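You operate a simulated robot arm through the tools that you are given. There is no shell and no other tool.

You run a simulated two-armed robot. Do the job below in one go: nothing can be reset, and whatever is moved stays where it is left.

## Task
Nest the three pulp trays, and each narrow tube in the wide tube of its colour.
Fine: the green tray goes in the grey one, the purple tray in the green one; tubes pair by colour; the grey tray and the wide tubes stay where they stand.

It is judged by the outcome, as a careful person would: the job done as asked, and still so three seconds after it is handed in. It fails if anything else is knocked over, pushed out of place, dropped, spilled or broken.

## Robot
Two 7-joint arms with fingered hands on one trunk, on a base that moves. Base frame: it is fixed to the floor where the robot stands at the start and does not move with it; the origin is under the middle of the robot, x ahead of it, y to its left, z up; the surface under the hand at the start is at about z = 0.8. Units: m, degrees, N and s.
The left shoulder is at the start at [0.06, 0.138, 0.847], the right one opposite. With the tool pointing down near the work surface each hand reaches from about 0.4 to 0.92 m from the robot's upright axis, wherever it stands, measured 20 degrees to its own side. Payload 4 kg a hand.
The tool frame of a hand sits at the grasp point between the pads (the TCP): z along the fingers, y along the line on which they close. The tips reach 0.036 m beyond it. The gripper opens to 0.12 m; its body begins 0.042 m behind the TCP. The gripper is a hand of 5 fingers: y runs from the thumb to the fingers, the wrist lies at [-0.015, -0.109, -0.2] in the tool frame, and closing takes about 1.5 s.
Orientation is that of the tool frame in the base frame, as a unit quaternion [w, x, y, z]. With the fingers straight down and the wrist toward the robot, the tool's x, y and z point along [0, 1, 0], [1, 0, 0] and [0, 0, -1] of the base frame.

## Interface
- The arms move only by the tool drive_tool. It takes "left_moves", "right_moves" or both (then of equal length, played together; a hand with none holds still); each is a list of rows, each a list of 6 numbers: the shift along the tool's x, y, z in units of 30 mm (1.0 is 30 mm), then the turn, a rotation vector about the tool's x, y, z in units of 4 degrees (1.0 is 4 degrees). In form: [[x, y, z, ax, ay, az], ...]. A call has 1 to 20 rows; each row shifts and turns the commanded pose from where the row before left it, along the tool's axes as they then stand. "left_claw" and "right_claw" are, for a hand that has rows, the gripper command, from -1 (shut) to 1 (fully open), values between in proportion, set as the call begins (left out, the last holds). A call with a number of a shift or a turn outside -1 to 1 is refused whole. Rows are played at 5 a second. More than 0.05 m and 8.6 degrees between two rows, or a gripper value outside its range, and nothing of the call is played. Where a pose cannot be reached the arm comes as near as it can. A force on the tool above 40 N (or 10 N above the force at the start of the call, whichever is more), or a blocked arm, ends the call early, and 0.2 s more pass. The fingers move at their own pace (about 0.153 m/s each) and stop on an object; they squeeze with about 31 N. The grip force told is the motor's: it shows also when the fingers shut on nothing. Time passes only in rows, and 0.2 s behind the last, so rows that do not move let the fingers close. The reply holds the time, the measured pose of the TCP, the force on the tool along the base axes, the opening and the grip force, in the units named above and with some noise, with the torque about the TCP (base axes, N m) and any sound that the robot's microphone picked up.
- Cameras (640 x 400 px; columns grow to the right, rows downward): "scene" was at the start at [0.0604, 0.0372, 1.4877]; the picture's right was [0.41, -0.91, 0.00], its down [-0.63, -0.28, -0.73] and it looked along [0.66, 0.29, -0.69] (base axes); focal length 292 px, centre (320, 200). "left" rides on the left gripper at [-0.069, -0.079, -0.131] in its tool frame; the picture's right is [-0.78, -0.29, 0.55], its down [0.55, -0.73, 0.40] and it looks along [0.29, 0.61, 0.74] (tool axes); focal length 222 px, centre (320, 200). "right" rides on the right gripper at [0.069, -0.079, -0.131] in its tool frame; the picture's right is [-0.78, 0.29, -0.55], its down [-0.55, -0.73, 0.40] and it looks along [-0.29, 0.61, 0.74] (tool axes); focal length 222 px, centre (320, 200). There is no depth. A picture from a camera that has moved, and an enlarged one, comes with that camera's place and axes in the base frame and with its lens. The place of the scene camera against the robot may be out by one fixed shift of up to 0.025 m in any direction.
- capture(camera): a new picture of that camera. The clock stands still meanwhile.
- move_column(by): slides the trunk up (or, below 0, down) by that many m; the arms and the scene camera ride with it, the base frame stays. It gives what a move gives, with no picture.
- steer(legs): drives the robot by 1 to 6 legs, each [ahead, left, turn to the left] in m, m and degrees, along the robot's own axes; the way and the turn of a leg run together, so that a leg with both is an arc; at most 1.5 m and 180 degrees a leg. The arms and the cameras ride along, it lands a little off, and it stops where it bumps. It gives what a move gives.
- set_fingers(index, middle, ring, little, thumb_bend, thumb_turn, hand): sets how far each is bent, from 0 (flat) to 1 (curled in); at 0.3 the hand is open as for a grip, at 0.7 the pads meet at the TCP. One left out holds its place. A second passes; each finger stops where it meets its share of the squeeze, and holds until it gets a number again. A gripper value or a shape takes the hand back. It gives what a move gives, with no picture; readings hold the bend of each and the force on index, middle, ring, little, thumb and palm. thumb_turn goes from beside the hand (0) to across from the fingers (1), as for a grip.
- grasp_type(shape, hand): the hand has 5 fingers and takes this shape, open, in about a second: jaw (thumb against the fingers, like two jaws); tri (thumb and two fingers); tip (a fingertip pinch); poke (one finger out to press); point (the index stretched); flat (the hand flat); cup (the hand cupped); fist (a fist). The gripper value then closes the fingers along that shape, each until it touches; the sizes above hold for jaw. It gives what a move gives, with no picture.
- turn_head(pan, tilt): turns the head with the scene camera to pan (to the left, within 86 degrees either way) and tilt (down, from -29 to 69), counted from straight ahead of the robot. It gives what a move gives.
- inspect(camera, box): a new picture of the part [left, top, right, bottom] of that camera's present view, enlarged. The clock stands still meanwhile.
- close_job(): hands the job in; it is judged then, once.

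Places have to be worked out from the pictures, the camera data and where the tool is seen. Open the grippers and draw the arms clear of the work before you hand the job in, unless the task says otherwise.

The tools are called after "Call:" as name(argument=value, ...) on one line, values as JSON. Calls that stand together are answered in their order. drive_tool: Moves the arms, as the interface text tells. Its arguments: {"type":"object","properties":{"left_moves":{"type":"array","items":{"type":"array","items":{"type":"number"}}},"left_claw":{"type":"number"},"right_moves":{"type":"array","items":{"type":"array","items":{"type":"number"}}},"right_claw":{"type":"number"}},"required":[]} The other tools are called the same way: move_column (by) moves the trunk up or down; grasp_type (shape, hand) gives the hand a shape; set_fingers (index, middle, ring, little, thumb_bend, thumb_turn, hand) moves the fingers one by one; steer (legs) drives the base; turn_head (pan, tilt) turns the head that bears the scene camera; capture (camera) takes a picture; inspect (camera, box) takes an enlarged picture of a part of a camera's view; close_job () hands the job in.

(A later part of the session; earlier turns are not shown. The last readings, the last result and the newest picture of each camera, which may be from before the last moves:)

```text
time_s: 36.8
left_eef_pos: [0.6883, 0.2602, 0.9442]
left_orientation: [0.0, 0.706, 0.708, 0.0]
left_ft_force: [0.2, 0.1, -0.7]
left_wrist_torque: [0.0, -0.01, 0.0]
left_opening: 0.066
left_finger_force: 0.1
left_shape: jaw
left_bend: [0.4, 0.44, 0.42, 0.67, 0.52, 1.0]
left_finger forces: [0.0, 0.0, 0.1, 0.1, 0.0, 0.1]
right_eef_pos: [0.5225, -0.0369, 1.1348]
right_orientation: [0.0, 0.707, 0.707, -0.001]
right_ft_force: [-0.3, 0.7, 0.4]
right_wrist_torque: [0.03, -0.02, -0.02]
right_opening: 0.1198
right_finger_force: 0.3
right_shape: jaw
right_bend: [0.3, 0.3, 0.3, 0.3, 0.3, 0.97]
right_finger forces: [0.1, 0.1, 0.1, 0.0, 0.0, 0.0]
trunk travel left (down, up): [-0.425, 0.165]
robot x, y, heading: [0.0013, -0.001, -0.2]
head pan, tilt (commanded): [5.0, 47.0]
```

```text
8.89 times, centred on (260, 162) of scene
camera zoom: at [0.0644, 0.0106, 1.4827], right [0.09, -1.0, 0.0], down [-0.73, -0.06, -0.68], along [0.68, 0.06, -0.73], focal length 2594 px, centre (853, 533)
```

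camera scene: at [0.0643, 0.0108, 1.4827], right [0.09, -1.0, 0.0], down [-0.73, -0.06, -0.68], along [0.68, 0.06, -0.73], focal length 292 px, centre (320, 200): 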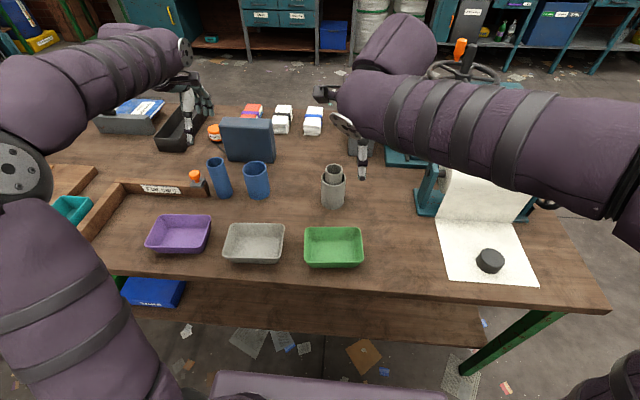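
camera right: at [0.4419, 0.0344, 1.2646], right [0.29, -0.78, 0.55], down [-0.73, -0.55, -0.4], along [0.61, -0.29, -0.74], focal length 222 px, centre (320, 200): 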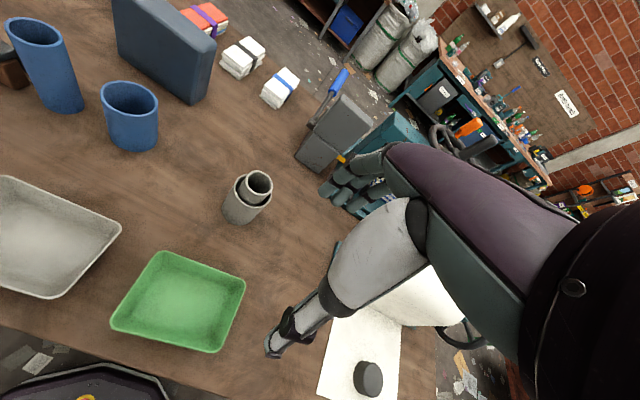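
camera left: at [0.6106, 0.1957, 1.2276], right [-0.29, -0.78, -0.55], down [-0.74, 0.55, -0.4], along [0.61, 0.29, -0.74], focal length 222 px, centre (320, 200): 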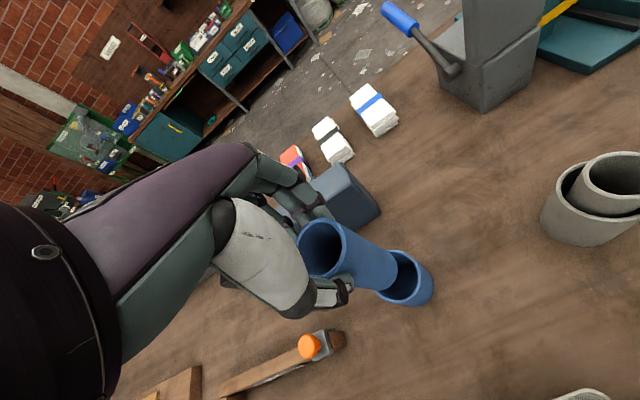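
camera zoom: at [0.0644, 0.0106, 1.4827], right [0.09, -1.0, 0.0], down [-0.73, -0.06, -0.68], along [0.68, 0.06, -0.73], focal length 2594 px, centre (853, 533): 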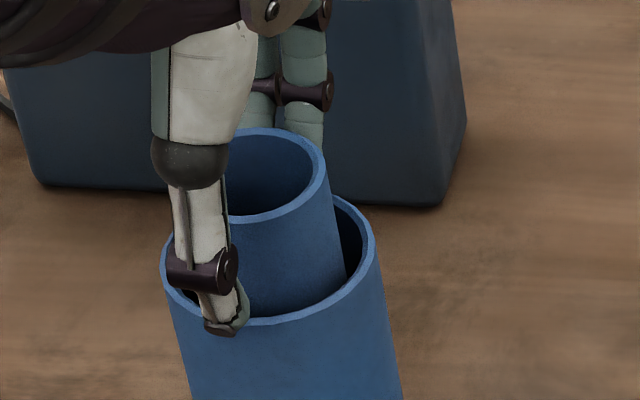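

The blue tube is seated and released. I'll raise the left hand straight up, then back it away over the left so I can study the trays.

Call:
drive_tool(left_moves=[[0, 0, -0.4, 0, 0, 0], [0, 0, -0.6, 0, 0, 0], [0, 0, -0.8, 0, 0, 0], [0, 0, -1, 0, 0, 0], [0, 0, -1, 0, 0, 0], [0, 0, -1, 0, 0, 0], [0, 0, -0.8, 0, 0, 0], [0.8, -0.5, -0.2, 0, 0, 0], [0.8, -0.7, -0.2, 0, 0, 0], [0.8, -0.7, -0.2, 0, 0, 0], [0.8, -0.7, -0.2, 0, 0, 0], [0.8, -0.7, -0.2, 0, 0, 0], [0.8, -0.7, 0, 0, 0, 0], [0.8, -0.5, 0, 0, 0, 0], [0, 0, 0, 0, 0, 0]])

Call:
capture(camera="scene")

Call:
capture(camera="left")

Call:
capture(camera="right")

```text
time_s: 40.0
left_eef_pos: [0.5525, 0.4309, 1.1418]
left_orientation: [0.0, 0.707, 0.707, 0.0]
left_ft_force: [-0.4, 0.7, 0.6]
left_wrist_torque: [0.01, 0.0, -0.02]
left_opening: 0.0658
left_finger_force: 0.0
left_shape: jaw
left_bend: [0.4, 0.44, 0.42, 0.67, 0.51, 1.0]
left_finger forces: [0.0, 0.0, 0.0, 0.0, 0.1, 0.0]
right_eef_pos: [0.5226, -0.0349, 1.1345]
right_orientation: [0.0, 0.707, 0.707, 0.001]
right_ft_force: [0.5, -0.7, -0.3]
right_wrist_torque: [0.0, -0.01, 0.01]
right_opening: 0.1196
right_finger_force: 0.2
right_shape: jaw
right_bend: [0.3, 0.3, 0.3, 0.3, 0.3, 0.97]
right_finger forces: [0.0, 0.0, 0.0, 0.0, 0.1, 0.0]
trunk travel left (down, up): [-0.425, 0.165]
robot x, y, heading: [0.0013, 0.0008, 0.1]
head pan, tilt (commanded): [5.0, 47.0]
```

```text
taken
camera scene: at [0.0645, 0.0105, 1.4827], right [0.09, -1.0, 0.0], down [-0.73, -0.06, -0.68], along [0.68, 0.06, -0.73], focal length 292 px, centre (320, 200)
```

scene: 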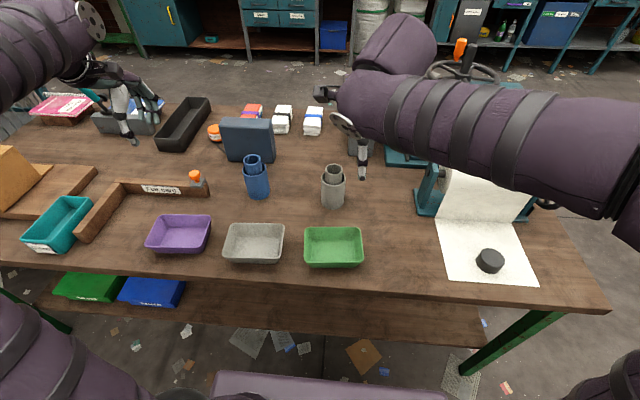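

```text
taken
camera left: at [0.4735, 0.3613, 1.2741], right [-0.29, -0.78, -0.55], down [-0.73, 0.55, -0.4], along [0.61, 0.29, -0.74], focal length 222 px, centre (320, 200)
```

left: 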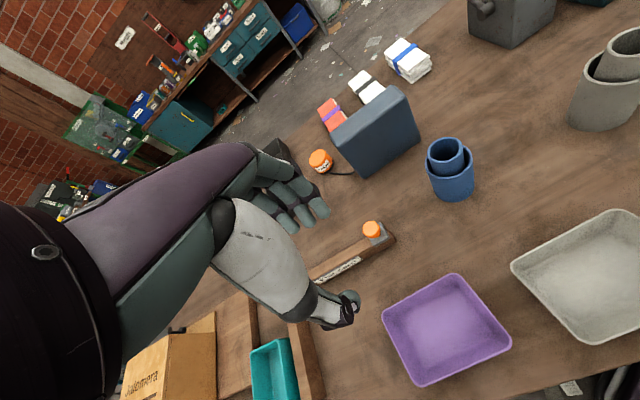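

```text
taken
camera right: at [0.4424, 0.0341, 1.2645], right [0.29, -0.79, 0.55], down [-0.74, -0.55, -0.4], along [0.61, -0.29, -0.74], focal length 222 px, centre (320, 200)
```

right: 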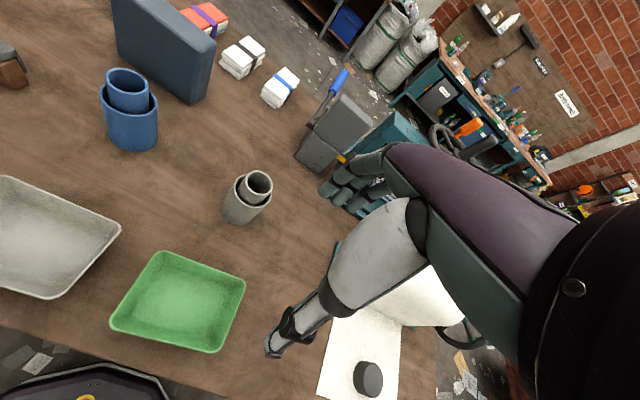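

Both tube pairs are nested. Now I'll zoom in on the trays to measure their rims, depth and slope.

Call:
inspect(camera="scene", box=[210, 215, 300, 275])

Call:
inspect(camera="scene", box=[290, 215, 380, 275])

Call:
inspect(camera="scene", box=[135, 205, 225, 265])

Call:
inspect(camera="right", box=[0, 160, 260, 360])

```text
6.67 times, centred on (255, 245) of scene
camera zoom: at [0.0645, 0.0105, 1.4827], right [0.09, -1.0, 0.0], down [-0.73, -0.06, -0.68], along [0.68, 0.06, -0.73], focal length 1945 px, centre (753, -100)
```

zoom: 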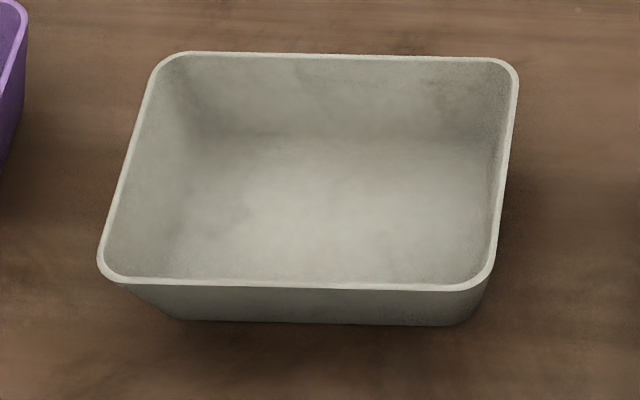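

```text
6.67 times, centred on (335, 245) of scene
camera zoom: at [0.0645, 0.0105, 1.4827], right [0.09, -1.0, 0.0], down [-0.73, -0.06, -0.68], along [0.68, 0.06, -0.73], focal length 1945 px, centre (220, -100)
```

zoom: 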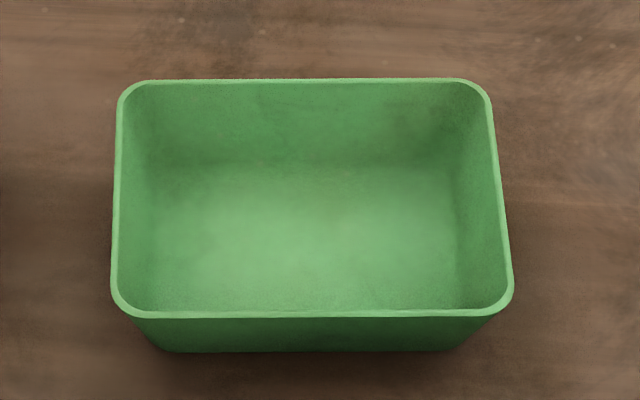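

```text
6.67 times, centred on (180, 235) of scene
camera zoom: at [0.0645, 0.0105, 1.4827], right [0.09, -1.0, 0.0], down [-0.73, -0.06, -0.68], along [0.68, 0.06, -0.73], focal length 1945 px, centre (1253, -33)
```

zoom: 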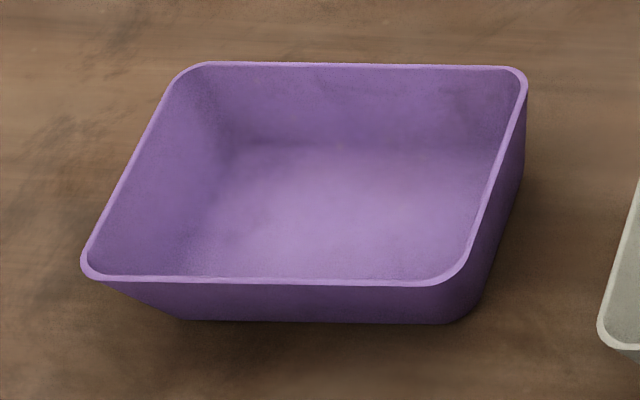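

```text
2.00 times, centred on (130, 260) of right
camera zoom: at [0.4424, 0.0341, 1.2645], right [0.29, -0.79, 0.55], down [-0.74, -0.55, -0.4], along [0.61, -0.29, -0.74], focal length 444 px, centre (700, 80)
```

zoom: 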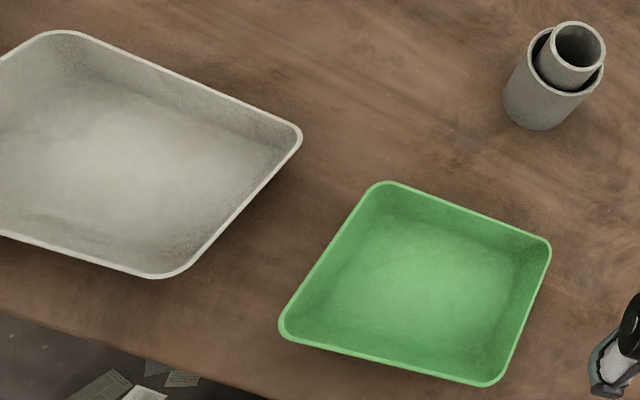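

The three trays are alike, with rims ~0.15×0.11 m and top z≈0.85. Their centres are about green (0.477, 0.010) with yaw +5°, grey (0.471, 0.216) with yaw +3°, and purple (0.485, 0.426) with yaw +3.5°. I plan to grip each across its short side, shallow at the rim, so I'll first spread the right fingers a little wider than jaw-open and read the opening.

Call:
set_fingers(hand="right", index=0.22, middle=0.22, ring=0.22, little=0.22, thumb_bend=0.22, thumb_turn=1.0)

Call:
capture(camera="right")

Call:
capture(camera="left")

```text
time_s: 41.0
left_eef_pos: [0.5543, 0.4299, 1.1423]
left_orientation: [0.0, 0.707, 0.707, 0.0]
left_ft_force: [-0.8, -0.2, -0.1]
left_wrist_torque: [0.03, 0.0, 0.03]
left_opening: 0.0658
left_finger_force: 0.1
left_shape: jaw
left_bend: [0.4, 0.44, 0.42, 0.67, 0.51, 1.0]
left_finger forces: [0.0, 0.0, 0.0, 0.1, 0.0, 0.0]
right_eef_pos: [0.5235, -0.0356, 1.1348]
right_orientation: [0.0, 0.707, 0.707, 0.001]
right_ft_force: [0.7, 0.3, 0.3]
right_wrist_torque: [0.02, 0.04, 0.01]
right_opening: 0.141
right_finger_force: 0.0
right_shape: fingers
right_bend: [0.22, 0.22, 0.22, 0.22, 0.22, 0.97]
right_finger forces: [0.1, 0.0, 0.1, 0.0, 0.0, 0.0]
trunk travel left (down, up): [-0.425, 0.165]
robot x, y, heading: [0.0013, -0.0007, -0.2]
head pan, tilt (commanded): [5.0, 47.0]
```

```text
taken
camera right: at [0.4422, 0.0342, 1.2645], right [0.29, -0.78, 0.55], down [-0.73, -0.55, -0.4], along [0.61, -0.29, -0.74], focal length 222 px, centre (320, 200)
```

right: 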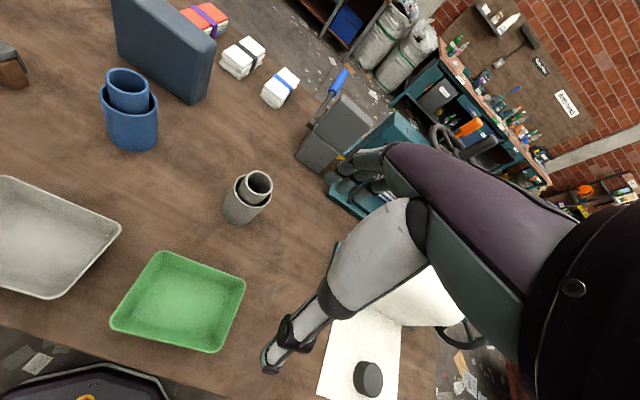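

```text
taken
camera left: at [0.4737, 0.3612, 1.274], right [-0.29, -0.78, -0.55], down [-0.73, 0.55, -0.4], along [0.61, 0.29, -0.74], focal length 222 px, centre (320, 200)
```

left: 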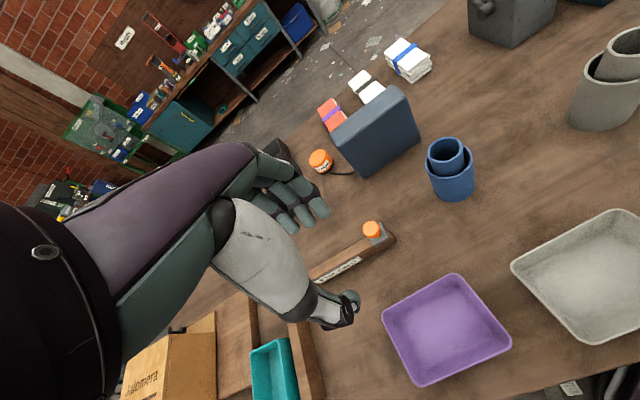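

The opening is now 0.141 m, giving ~15 mm clearance per side around the tray. I'll move the right hand above the green tray, staying ~0.1 m up, and match its ~5° yaw.

Call:
drive_tool(right_moves=[[0.212, -0.217, 0.8, 0, 0, 0], [0.212, -0.217, 0.8, 0, 0, 0], [0.212, -0.217, 0.8, 0, 0, 0], [0.212, -0.217, 0.8, 0, 0, 0], [0.212, -0.217, 0.8, 0, 0, 0], [0.212, -0.217, 0.8, 0, 0, -0.66], [0.212, -0.217, 0.8, 0, 0, -0.66], [0, 0, 0, 0, 0, 0]])

Call:
capture(camera="right")

Call:
inspect(camera="scene", box=[250, 150, 430, 290])

Call:
capture(camera="left")

```text
time_s: 42.8
left_eef_pos: [0.5543, 0.4304, 1.1417]
left_orientation: [0.0, 0.708, 0.707, 0.0]
left_ft_force: [0.2, -0.4, 0.2]
left_wrist_torque: [0.02, 0.0, -0.04]
left_opening: 0.066
left_finger_force: 0.0
left_shape: jaw
left_bend: [0.4, 0.44, 0.42, 0.67, 0.51, 1.0]
left_finger forces: [0.0, 0.0, 0.0, 0.0, 0.0, 0.0]
right_eef_pos: [0.4759, 0.009, 0.964]
right_orientation: [0.0, 0.674, 0.739, 0.001]
right_ft_force: [0.2, 1.2, -0.9]
right_wrist_torque: [0.02, -0.01, 0.0]
right_opening: 0.1411
right_finger_force: 0.1
right_shape: fingers
right_bend: [0.22, 0.22, 0.22, 0.22, 0.22, 0.97]
right_finger forces: [0.0, 0.0, 0.0, 0.0, 0.1, 0.1]
trunk travel left (down, up): [-0.425, 0.165]
robot x, y, heading: [-0.0013, 0.0036, -0.0]
head pan, tilt (commanded): [5.0, 47.0]
```

```text
taken
camera right: at [0.3889, 0.0712, 1.0942], right [0.36, -0.75, 0.55], down [-0.68, -0.61, -0.4], along [0.64, -0.23, -0.74], focal length 222 px, centre (320, 200)
```

right: 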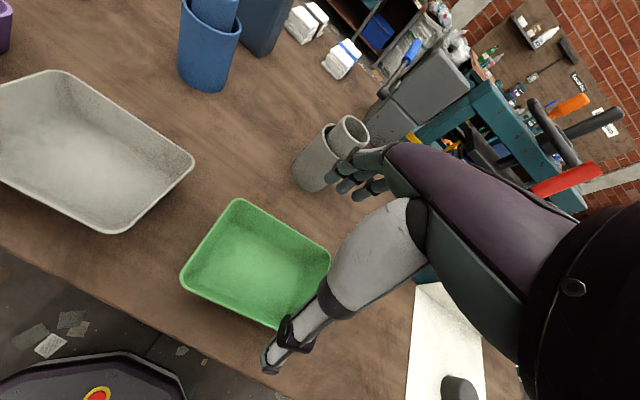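

```text
2.86 times, centred on (340, 220) of scene
camera zoom: at [0.0643, 0.0106, 1.4827], right [0.09, -1.0, 0.0], down [-0.73, -0.06, -0.68], along [0.68, 0.06, -0.73], focal length 834 px, centre (263, 143)
```

zoom: 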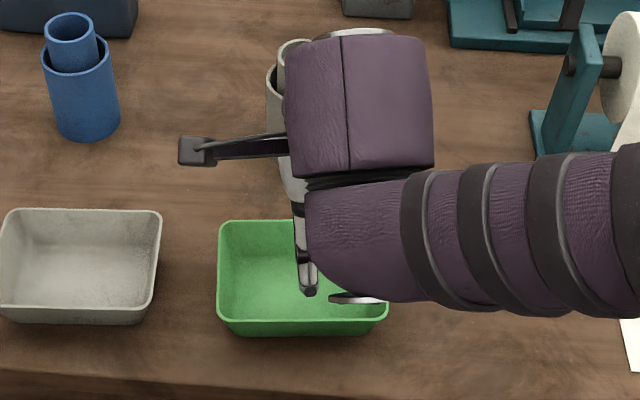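

```text
taken
camera left: at [0.4736, 0.3612, 1.2741], right [-0.29, -0.78, -0.55], down [-0.73, 0.55, -0.4], along [0.61, 0.29, -0.74], focal length 222 px, centre (320, 200)
```

left: 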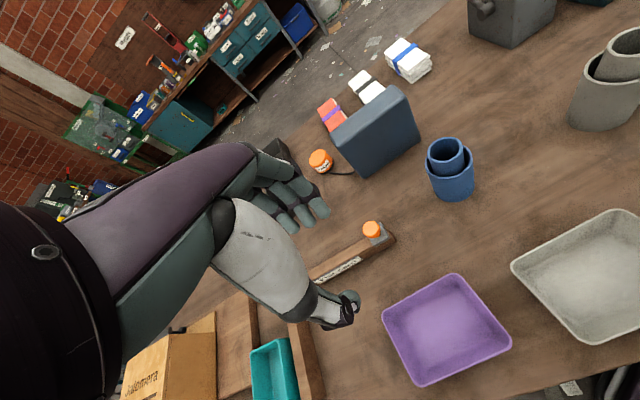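

The hand is over the green tray. I'll zoom the right camera on the tray to measure the rim relative to thumb and fingers.

Call:
inspect(camera="right", box=[160, 140, 420, 390])

```text
1.60 times, centred on (290, 265) of right
camera zoom: at [0.3889, 0.0712, 1.0942], right [0.36, -0.75, 0.55], down [-0.68, -0.61, -0.4], along [0.64, -0.23, -0.74], focal length 355 px, centre (368, 96)
```

zoom: 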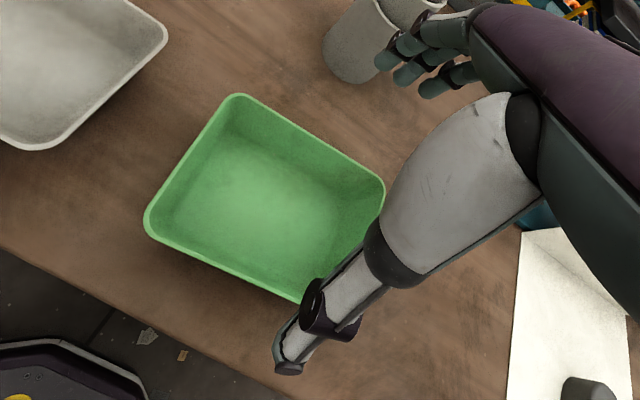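

The tray centre measures (0.479, 0.011), matching the hand at (0.476, 0.009), so I'll nudge +3 mm in x. I'll descend until the tips are near rim height, then look.

Call:
drive_tool(right_moves=[[0.05, 0.1, 0.5, 0, 0, -0.15], [0, 0, 0.7, 0, 0, 0], [0, 0, 0.7, 0, 0, 0], [0, 0, 0.6, 0, 0, 0], [0, 0, 0, 0, 0, 0]])

Call:
inspect(camera="right", box=[160, 140, 420, 390])

Call:
inspect(camera="scene", box=[270, 190, 400, 290])

```text
time_s: 44.0
left_eef_pos: [0.5521, 0.43, 1.1429]
left_orientation: [0.0, 0.707, 0.707, 0.0]
left_ft_force: [-0.6, -0.5, -0.1]
left_wrist_torque: [0.0, 0.0, 0.0]
left_opening: 0.0655
left_finger_force: 0.0
left_shape: jaw
left_bend: [0.4, 0.44, 0.42, 0.67, 0.51, 1.0]
left_finger forces: [0.1, 0.0, 0.0, 0.0, 0.0, 0.0]
right_eef_pos: [0.4786, 0.013, 0.888]
right_orientation: [0.0, 0.67, 0.742, 0.0]
right_ft_force: [0.5, -0.1, -1.0]
right_wrist_torque: [0.0, 0.0, 0.04]
right_opening: 0.1409
right_finger_force: 0.0
right_shape: fingers
right_bend: [0.22, 0.22, 0.22, 0.22, 0.22, 0.97]
right_finger forces: [0.1, 0.0, 0.1, 0.0, 0.1, 0.1]
trunk travel left (down, up): [-0.425, 0.165]
robot x, y, heading: [0.0015, -0.0006, -0.0]
head pan, tilt (commanded): [5.0, 47.0]
```

```text
1.60 times, centred on (290, 265) of right
camera zoom: at [0.391, 0.0734, 1.0194], right [0.37, -0.75, 0.55], down [-0.67, -0.62, -0.4], along [0.64, -0.22, -0.74], focal length 355 px, centre (368, 96)
```

zoom: 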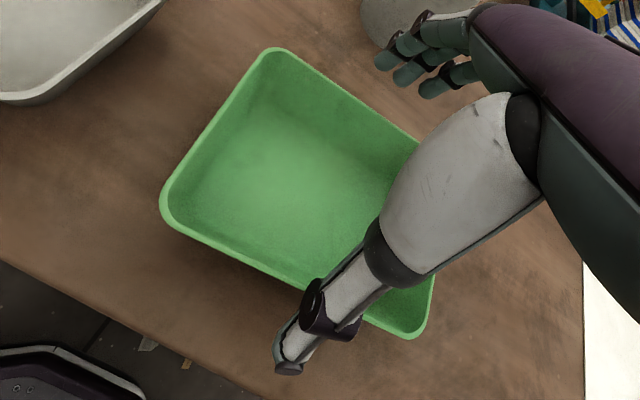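

```text
4.00 times, centred on (335, 240) of scene
camera zoom: at [0.0643, 0.0106, 1.4827], right [0.09, -1.0, 0.0], down [-0.73, -0.06, -0.68], along [0.68, 0.06, -0.73], focal length 1167 px, centre (260, 40)
```

zoom: 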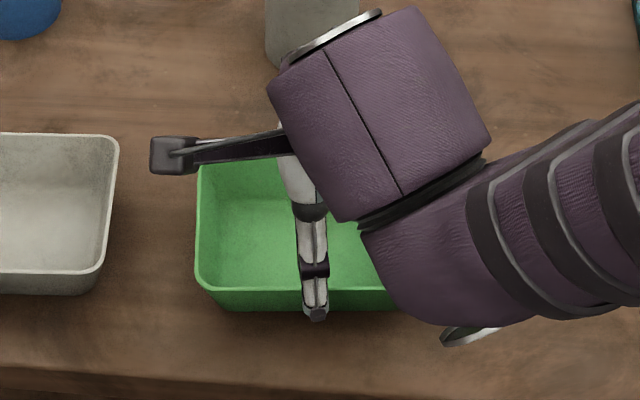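

The thumb hangs outside the near wall and the fingers beyond the far wall, both centred on the tray. I'll lower so the tips reach ~15 mm below the rim, then close.

Call:
drive_tool(right_moves=[[0, 0, 0.3, 0, 0, 0], [0, 0, 0.27, 0, 0, 0], [0, 0, 0, 0, 0, 0]])

Call:
drive_tool(right_moves=[[0, 0, 0, 0, 0, 0], [0, 0, 0, 0, 0, 0], [0, 0, 0, 0, 0, 0], [0, 0, 0, 0, 0, 0], [0, 0, 0, 0, 0, 0], [0, 0, 0, 0, 0, 0]], right_claw=-1)

Call:
inspect(camera="right", box=[160, 140, 420, 390])

Call:
inspect(camera="scene", box=[270, 190, 400, 290])

```text
time_s: 44.8
left_eef_pos: [0.5534, 0.4297, 1.1422]
left_orientation: [0.0, 0.707, 0.707, 0.0]
left_ft_force: [1.1, 0.2, -0.3]
left_wrist_torque: [0.03, -0.01, 0.01]
left_opening: 0.0658
left_finger_force: 0.0
left_shape: jaw
left_bend: [0.4, 0.44, 0.42, 0.67, 0.51, 1.0]
left_finger forces: [0.0, 0.0, 0.1, 0.0, 0.0, 0.0]
right_eef_pos: [0.4776, 0.0118, 0.8716]
right_orientation: [-0.001, 0.67, 0.743, 0.0]
right_ft_force: [0.5, 0.5, -0.8]
right_wrist_torque: [0.01, -0.07, 0.02]
right_opening: 0.1412
right_finger_force: 0.0
right_shape: fingers
right_bend: [0.22, 0.22, 0.22, 0.22, 0.22, 0.97]
right_finger forces: [0.1, 0.1, 0.0, 0.0, 0.0, 0.0]
trunk travel left (down, up): [-0.425, 0.165]
robot x, y, heading: [-0.0011, -0.0002, -0.2]
head pan, tilt (commanded): [5.0, 47.0]
```

```text
time_s: 46.2
left_eef_pos: [0.5531, 0.4301, 1.1419]
left_orientation: [0.0, 0.707, 0.707, 0.0]
left_ft_force: [-0.8, 0.3, -0.2]
left_wrist_torque: [-0.02, -0.03, -0.04]
left_opening: 0.066
left_finger_force: 0.1
left_shape: jaw
left_bend: [0.4, 0.44, 0.42, 0.67, 0.51, 1.0]
left_finger forces: [0.1, 0.1, 0.0, 0.1, 0.1, 0.1]
right_eef_pos: [0.4792, 0.0103, 0.8729]
right_orientation: [0.0, 0.67, 0.742, 0.0]
right_ft_force: [-0.2, 0.4, 2.6]
right_wrist_torque: [-0.01, 0.15, 0.0]
right_opening: 0.1054
right_finger_force: 31.0
right_shape: jaw
right_bend: [0.31, 0.33, 0.32, 0.53, 0.35, 0.98]
right_finger forces: [16.4, 8.4, 3.8, 0.1, 30.4, 0.0]
trunk travel left (down, up): [-0.425, 0.165]
robot x, y, heading: [0.0, -0.0012, -0.3]
head pan, tilt (commanded): [5.0, 47.0]
```

```text
1.60 times, centred on (290, 265) of right
camera zoom: at [0.3912, 0.0722, 1.0024], right [0.37, -0.75, 0.55], down [-0.67, -0.62, -0.4], along [0.64, -0.22, -0.74], focal length 355 px, centre (368, 96)
```

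zoom: 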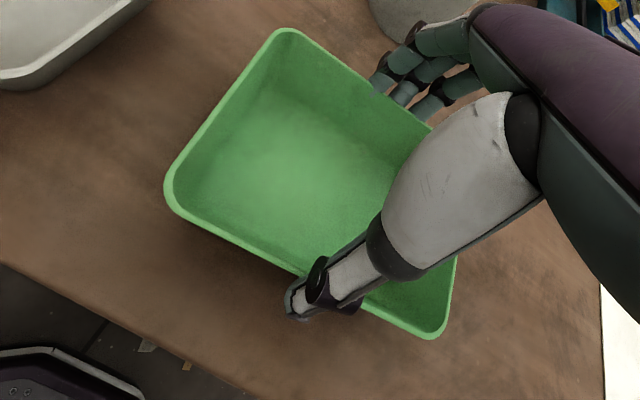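

```text
4.00 times, centred on (335, 240) of scene
camera zoom: at [0.0642, 0.0106, 1.4827], right [0.09, -1.0, 0.0], down [-0.73, -0.06, -0.68], along [0.68, 0.06, -0.73], focal length 1167 px, centre (260, 40)
```

zoom: 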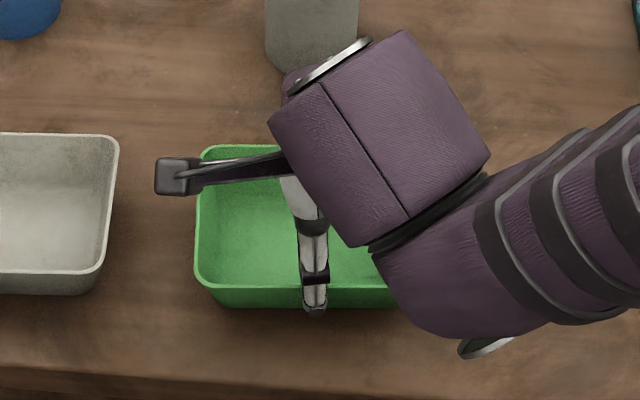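

The tray is gripped by thumb, index, middle and ring at 31 N. I'll lift slowly by ~3 cm first to test the hold.

Call:
drive_tool(right_moves=[[0, 0, -0.2, 0, 0, 0], [0, 0, -0.3, 0, 0, 0], [0, 0, -0.3, 0, 0, 0], [0, 0, -0.2, 0, 0, 0], [0, 0, 0, 0, 0, 0]])

Call:
capture(camera="right")

Call:
inspect(camera="scene", box=[270, 190, 400, 290])

```text
time_s: 47.4
left_eef_pos: [0.5532, 0.4298, 1.1424]
left_orientation: [0.001, 0.707, 0.707, 0.0]
left_ft_force: [-0.4, 0.9, 0.1]
left_wrist_torque: [-0.02, 0.0, 0.02]
left_opening: 0.066
left_finger_force: 0.0
left_shape: jaw
left_bend: [0.4, 0.44, 0.42, 0.67, 0.51, 1.0]
left_finger forces: [0.0, 0.1, 0.0, 0.0, 0.0, 0.0]
right_eef_pos: [0.4788, 0.0102, 0.9024]
right_orientation: [0.0, 0.67, 0.742, 0.0]
right_ft_force: [0.7, -0.3, 0.5]
right_wrist_torque: [-0.02, 0.03, 0.01]
right_opening: 0.105
right_finger_force: 31.1
right_shape: jaw
right_bend: [0.31, 0.33, 0.32, 0.53, 0.35, 0.98]
right_finger forces: [16.8, 8.8, 4.2, 0.1, 29.9, 0.1]
trunk travel left (down, up): [-0.425, 0.165]
robot x, y, heading: [0.0019, -0.0015, 0.1]
head pan, tilt (commanded): [5.0, 47.0]
```

```text
taken
camera right: at [0.3917, 0.0722, 1.0331], right [0.37, -0.75, 0.55], down [-0.68, -0.62, -0.4], along [0.64, -0.22, -0.74], focal length 222 px, centre (320, 200)
```

right: 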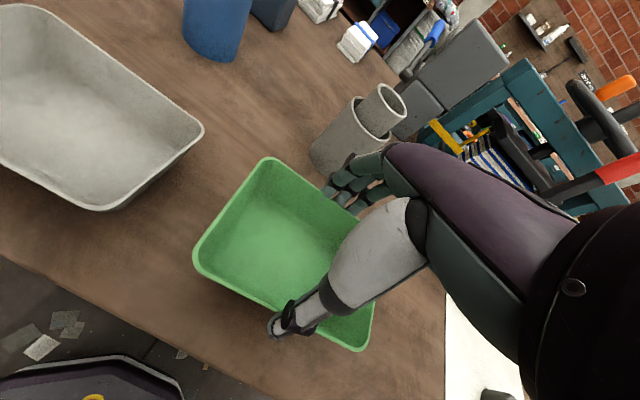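

```text
4.00 times, centred on (335, 240) of scene
camera zoom: at [0.0644, 0.0106, 1.4827], right [0.09, -1.0, 0.0], down [-0.73, -0.06, -0.68], along [0.68, 0.06, -0.73], focal length 1167 px, centre (260, 40)
```

zoom: 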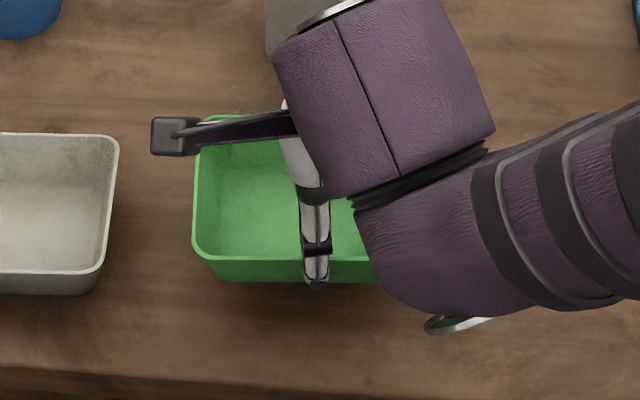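

The tray hangs level and secure. I'll raise it another 10 cm while moving the left hand outward for room, then carry the tray over the grey one.

Call:
drive_tool(right_moves=[[0, 0, -0.4, 0, 0, 0], [0, 0, -0.7, 0, 0, 0], [0, 0, -0.8, 0, 0, 0], [0, 0, -0.8, 0, 0, 0], [0, 0, -0.6, 0, 0, 0], [0, 0, 0, 0, 0, 0]], left_moves=[[0.5, 0, 0, 0, 0, 0], [0.7, 0, 0, 0, 0, 0], [0.8, 0, 0, 0, 0, 0], [0.8, 0, 0, 0, 0, 0], [0.5, 0, 0, 0, 0, 0], [0, 0, 0, 0, 0, 0]], left_claw=1)

Call:
drive_tool(right_moves=[[0.4, 0.04, 0, 0, 0, 0], [0.7, 0.05, 0, 0, 0, 0], [0.8, 0.05, 0, 0, 0, 0], [0.8, 0.05, 0, 0, 0, 0.1], [0.8, 0.05, 0, 0, 0, 0.1], [0.8, 0.05, 0, 0, 0, 0.1], [0.8, 0.05, 0, 0, 0, 0.1], [0.8, 0.05, 0, 0, 0, 0.1], [0.6, 0.03, 0, 0, 0, 0.1], [0.35, 0, 0, 0, 0, 0], [0, 0, 0, 0, 0, 0], [0, 0, 0, 0, 0, 0]])

Call:
capture(camera="right")

Call:
capture(camera="scene")

Call:
capture(camera="left")

```text
time_s: 48.8
left_eef_pos: [0.5538, 0.5278, 1.1409]
left_orientation: [0.0, 0.707, 0.707, 0.0]
left_ft_force: [0.3, 0.6, 0.7]
left_wrist_torque: [-0.03, 0.02, -0.01]
left_opening: 0.1199
left_finger_force: 0.1
left_shape: jaw
left_bend: [0.3, 0.3, 0.3, 0.3, 0.3, 0.97]
left_finger forces: [0.0, 0.0, 0.0, 0.1, 0.0, 0.0]
right_eef_pos: [0.4786, 0.0119, 1.0002]
right_orientation: [-0.001, 0.67, 0.743, 0.0]
right_ft_force: [0.3, -0.3, -0.4]
right_wrist_torque: [0.04, 0.02, 0.0]
right_opening: 0.1054
right_finger_force: 30.7
right_shape: jaw
right_bend: [0.31, 0.33, 0.32, 0.53, 0.36, 0.98]
right_finger forces: [16.8, 8.8, 4.1, 0.1, 29.8, 0.0]
trunk travel left (down, up): [-0.425, 0.165]
robot x, y, heading: [-0.0024, 0.0024, -0.1]
head pan, tilt (commanded): [5.0, 47.0]
```

```text
time_s: 51.4
left_eef_pos: [0.5537, 0.5283, 1.142]
left_orientation: [0.0, 0.707, 0.707, 0.001]
left_ft_force: [0.6, 0.3, -0.2]
left_wrist_torque: [-0.04, -0.01, 0.02]
left_opening: 0.1198
left_finger_force: 0.1
left_shape: jaw
left_bend: [0.3, 0.3, 0.3, 0.3, 0.3, 0.97]
left_finger forces: [0.0, 0.1, 0.0, 0.1, 0.0, 0.0]
right_eef_pos: [0.4726, 0.2168, 1.0027]
right_orientation: [0.001, 0.685, 0.728, 0.0]
right_ft_force: [0.1, -0.3, 0.0]
right_wrist_torque: [-0.01, 0.02, -0.02]
right_opening: 0.1051
right_finger_force: 31.2
right_shape: jaw
right_bend: [0.31, 0.33, 0.32, 0.53, 0.36, 0.98]
right_finger forces: [16.8, 8.6, 4.0, 0.1, 29.7, 0.0]
trunk travel left (down, up): [-0.425, 0.165]
robot x, y, heading: [0.001, 0.003, 0.0]
head pan, tilt (commanded): [5.0, 47.0]
```

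```text
taken
camera right: at [0.3882, 0.281, 1.132], right [0.34, -0.77, 0.55], down [-0.7, -0.59, -0.4], along [0.63, -0.25, -0.74], focal length 222 px, centre (320, 200)
```

right: 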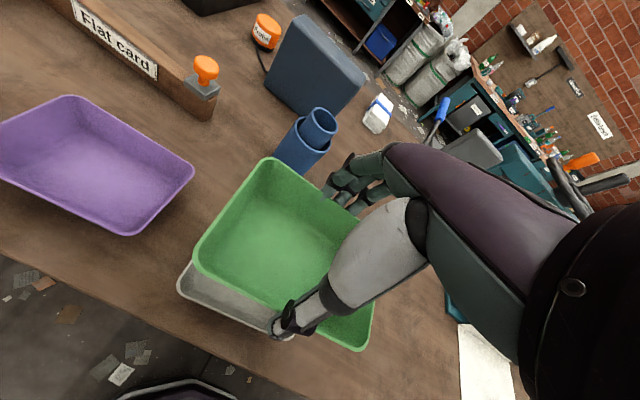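

```text
taken
camera scene: at [0.0644, 0.0107, 1.4827], right [0.09, -1.0, 0.0], down [-0.73, -0.06, -0.68], along [0.68, 0.06, -0.73], focal length 292 px, centre (320, 200)
```

scene: 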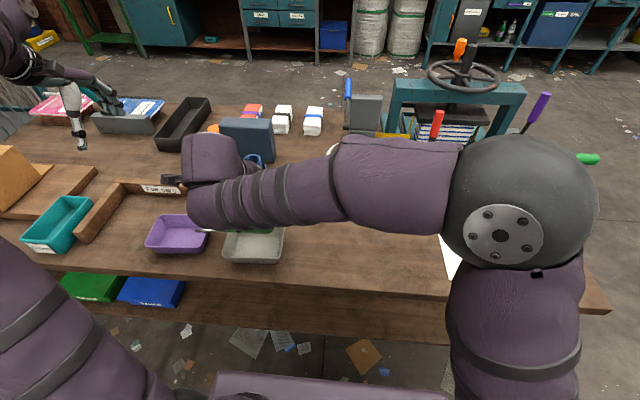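

```text
taken
camera left: at [0.4739, 0.4588, 1.2734], right [-0.29, -0.78, -0.55], down [-0.74, 0.55, -0.4], along [0.61, 0.29, -0.74], focal length 222 px, centre (320, 200)
```

left: 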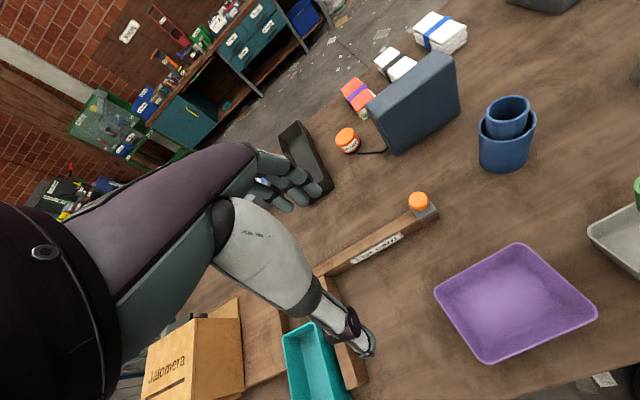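

The tray hangs above the grey one, whose near-left edge shows below it. I'll zoom in to measure both rims from the right hand camera.

Call:
inspect(camera="right", box=[160, 150, 400, 360])

Call:
inspect(camera="scene", box=[200, 200, 310, 280])

```text
1.90 times, centred on (280, 255) of right
camera zoom: at [0.3882, 0.281, 1.132], right [0.34, -0.77, 0.55], down [-0.7, -0.59, -0.4], along [0.63, -0.25, -0.74], focal length 423 px, centre (396, 95)
```

zoom: 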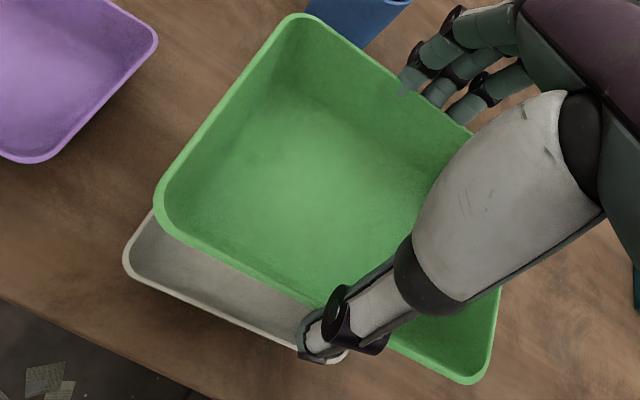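

```text
5.00 times, centred on (255, 240) of scene
camera zoom: at [0.0644, 0.0107, 1.4827], right [0.09, -1.0, 0.0], down [-0.73, -0.06, -0.68], along [0.68, 0.06, -0.73], focal length 1459 px, centre (645, 0)
```

zoom: 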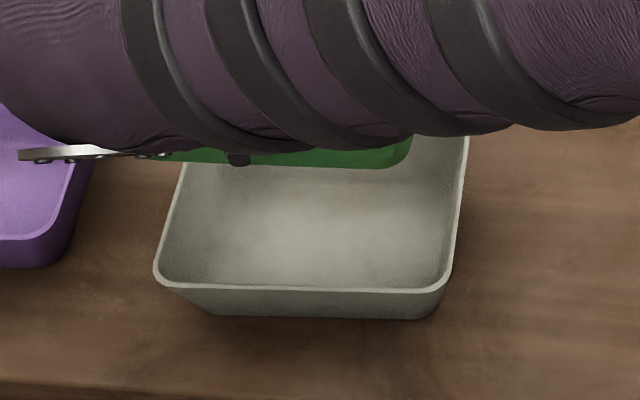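

The green tray is centred over the grey within ~3–5 mm, slightly too far from the robot. I'll shift −3 mm in x and lower until its base is about level with the grey rim.

Call:
drive_tool(right_moves=[[-0.03, -0.1, 0.4, 0, 0, 0], [0, 0, 0.7, 0, 0, 0], [0, 0, 0.7, 0, 0, 0], [0, 0, 0.5, 0, 0, 0], [0, 0, 0.2, 0, 0, 0], [0, 0, 0, 0, 0, 0]])

Call:
inspect(camera="right", box=[160, 150, 400, 360])

Call:
inspect(camera="scene", box=[200, 200, 310, 280])

```text
time_s: 52.8
left_eef_pos: [0.5542, 0.5274, 1.1427]
left_orientation: [0.0, 0.707, 0.707, 0.0]
left_ft_force: [0.7, 0.5, 0.7]
left_wrist_torque: [-0.02, 0.0, 0.02]
left_opening: 0.1197
left_finger_force: 0.1
left_shape: jaw
left_bend: [0.3, 0.3, 0.3, 0.3, 0.3, 0.97]
left_finger forces: [0.1, 0.0, 0.1, 0.1, 0.0, 0.0]
right_eef_pos: [0.4703, 0.2154, 0.9251]
right_orientation: [0.0, 0.685, 0.728, 0.001]
right_ft_force: [0.2, -0.4, -0.4]
right_wrist_torque: [-0.01, -0.02, -0.02]
right_opening: 0.1051
right_finger_force: 30.5
right_shape: jaw
right_bend: [0.31, 0.33, 0.32, 0.53, 0.36, 0.98]
right_finger forces: [16.8, 8.6, 4.0, 0.1, 29.8, 0.0]
trunk travel left (down, up): [-0.425, 0.165]
robot x, y, heading: [-0.0008, 0.0029, -0.0]
head pan, tilt (commanded): [5.0, 47.0]
```

```text
1.90 times, centred on (280, 255) of right
camera zoom: at [0.3849, 0.2808, 1.0556], right [0.34, -0.77, 0.55], down [-0.7, -0.59, -0.4], along [0.63, -0.25, -0.74], focal length 423 px, centre (396, 95)
```

zoom: 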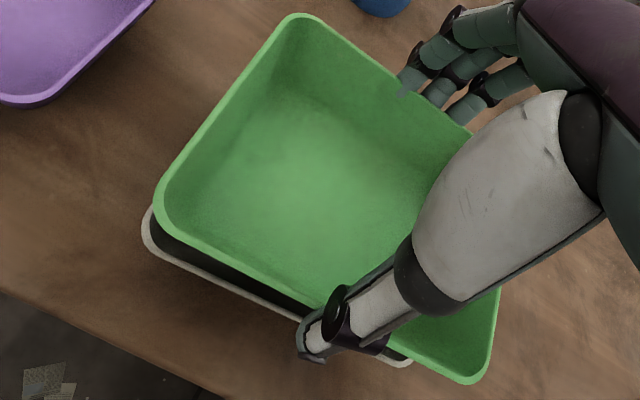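

```text
5.00 times, centred on (255, 240) of scene
camera zoom: at [0.0644, 0.0107, 1.4827], right [0.09, -1.0, 0.0], down [-0.73, -0.06, -0.68], along [0.68, 0.06, -0.73], focal length 1459 px, centre (645, 0)
```

zoom: 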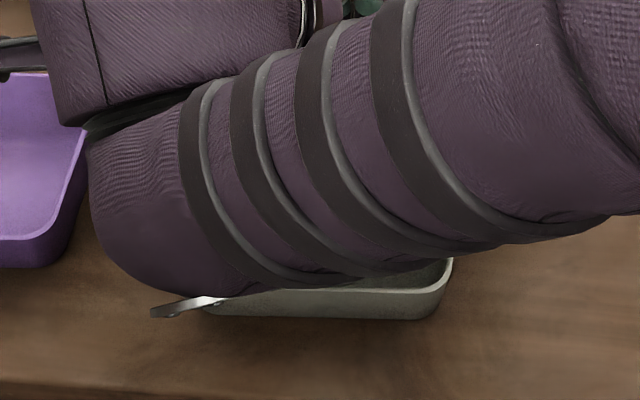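

I'll zoom on the near-left corner where both rims are visible, for a precise relative measurement.

Call:
inspect(camera="right", box=[180, 235, 300, 325])

Call:
inspect(camera="right", box=[280, 280, 390, 362])

```text
4.44 times, centred on (240, 280) of right
camera zoom: at [0.3849, 0.2808, 1.0556], right [0.34, -0.77, 0.55], down [-0.7, -0.59, -0.4], along [0.63, -0.25, -0.74], focal length 987 px, centre (676, -156)
```

zoom: 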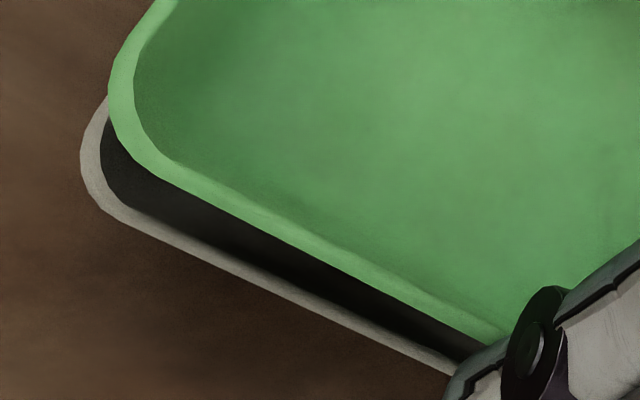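

```text
4.88 times, centred on (335, 321) of right
camera zoom: at [0.3849, 0.2808, 1.0556], right [0.34, -0.77, 0.55], down [-0.7, -0.59, -0.4], along [0.63, -0.25, -0.74], focal length 1084 px, centre (247, -390)
```

zoom: 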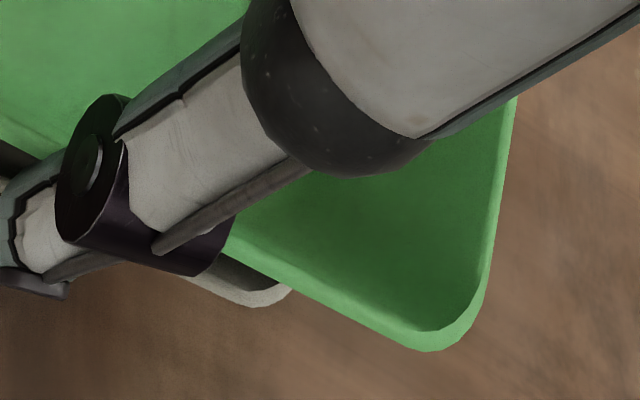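

Both rims agree within 1–2 mm at three corners, so the tray is aligned with the grey one. I'll lower ~30 mm in small steps, which leaves the fingertips just above the grey rim.

Call:
drive_tool(right_moves=[[0, 0.04, 0.25, 0, 0, 0], [0, 0, 0.25, 0, 0, 0], [0, 0, 0.25, 0, 0, 0], [0, 0, 0.2, 0, 0, 0], [0, 0, 0, 0, 0, 0]])

Call:
inspect(camera="right", box=[160, 150, 400, 360])

Call:
inspect(camera="right", box=[180, 235, 300, 325])

```text
time_s: 54.0
left_eef_pos: [0.5545, 0.5279, 1.1423]
left_orientation: [0.0, 0.707, 0.707, 0.0]
left_ft_force: [-0.1, 0.3, -1.1]
left_wrist_torque: [0.01, 0.0, 0.01]
left_opening: 0.1198
left_finger_force: 0.0
left_shape: jaw
left_bend: [0.3, 0.3, 0.3, 0.3, 0.3, 0.97]
left_finger forces: [0.0, 0.0, 0.1, 0.1, 0.1, 0.0]
right_eef_pos: [0.4717, 0.2154, 0.8977]
right_orientation: [0.0, 0.685, 0.728, 0.001]
right_ft_force: [0.1, -0.3, -1.2]
right_wrist_torque: [0.03, 0.01, 0.03]
right_opening: 0.1049
right_finger_force: 30.8
right_shape: jaw
right_bend: [0.31, 0.33, 0.32, 0.53, 0.36, 0.98]
right_finger forces: [16.9, 8.7, 4.1, 0.1, 29.8, 0.1]
trunk travel left (down, up): [-0.425, 0.165]
robot x, y, heading: [-0.0005, 0.003, -0.2]
head pan, tilt (commanded): [5.0, 47.0]
```

```text
1.90 times, centred on (280, 255) of right
camera zoom: at [0.3868, 0.2814, 1.0274], right [0.34, -0.77, 0.55], down [-0.7, -0.59, -0.4], along [0.63, -0.25, -0.74], focal length 423 px, centre (396, 95)
```

zoom: 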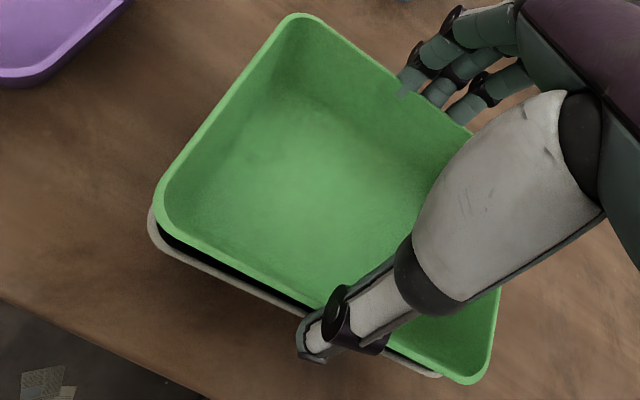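

```text
4.44 times, centred on (240, 280) of right
camera zoom: at [0.3868, 0.2814, 1.0274], right [0.34, -0.77, 0.55], down [-0.7, -0.59, -0.4], along [0.63, -0.25, -0.74], focal length 987 px, centre (676, -156)
```

zoom: 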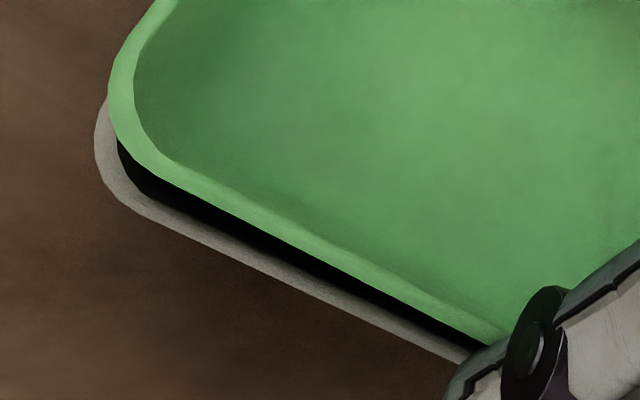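

There's no contact yet; the gap between the rims is ~25 mm. I'll lower another 9 mm carefully.

Call:
drive_tool(right_moves=[[0, 0, 0.1, 0, 0, 0], [0, 0, 0.1, 0, 0, 0], [0, 0, 0.1, 0, 0, 0], [0, 0, 0, 0, 0, 0]])

Call:
inspect(camera="right", box=[180, 235, 300, 325])

Call:
inspect(camera="right", box=[270, 270, 390, 362])

```text
time_s: 55.0
left_eef_pos: [0.5537, 0.5269, 1.1415]
left_orientation: [0.0, 0.708, 0.707, 0.0]
left_ft_force: [0.3, 0.0, -0.2]
left_wrist_torque: [0.02, -0.01, -0.01]
left_opening: 0.1195
left_finger_force: 0.2
left_shape: jaw
left_bend: [0.3, 0.3, 0.3, 0.3, 0.3, 0.97]
left_finger forces: [0.1, 0.1, 0.1, 0.1, 0.1, 0.0]
right_eef_pos: [0.4718, 0.2173, 0.8879]
right_orientation: [-0.001, 0.686, 0.728, 0.0]
right_ft_force: [0.3, -0.9, -0.5]
right_wrist_torque: [0.01, 0.0, 0.0]
right_opening: 0.1052
right_finger_force: 31.3
right_shape: jaw
right_bend: [0.31, 0.33, 0.32, 0.53, 0.36, 0.98]
right_finger forces: [16.7, 8.6, 3.9, 0.0, 29.9, 0.0]
trunk travel left (down, up): [-0.425, 0.165]
robot x, y, heading: [-0.001, -0.003, 0.0]
head pan, tilt (commanded): [5.0, 47.0]
```

```text
4.44 times, centred on (240, 280) of right
camera zoom: at [0.3868, 0.2814, 1.0182], right [0.34, -0.77, 0.55], down [-0.7, -0.59, -0.4], along [0.63, -0.25, -0.74], focal length 987 px, centre (676, -156)
```

zoom: 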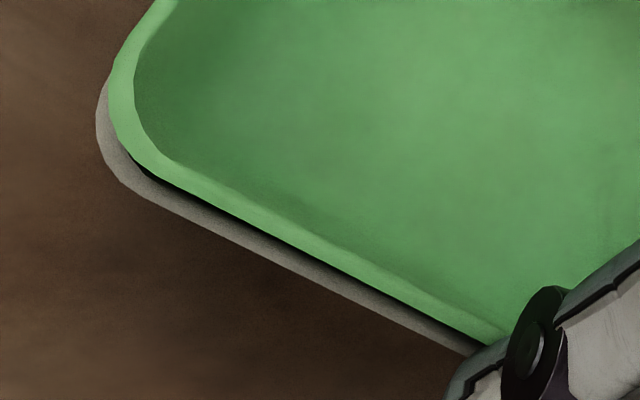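

```text
4.35 times, centred on (330, 316) of right
camera zoom: at [0.3868, 0.2814, 1.0182], right [0.34, -0.77, 0.55], down [-0.7, -0.59, -0.4], along [0.63, -0.25, -0.74], focal length 966 px, centre (276, -304)
```

zoom: 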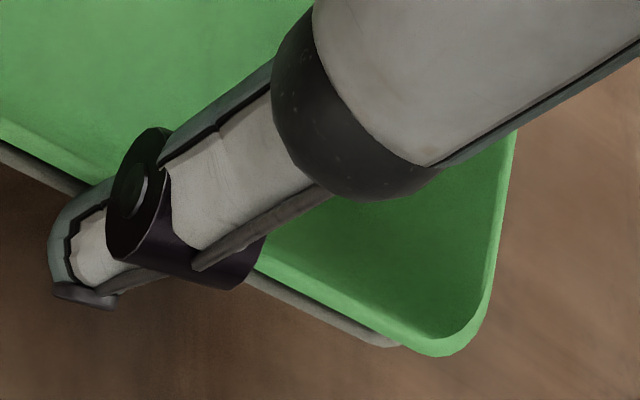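

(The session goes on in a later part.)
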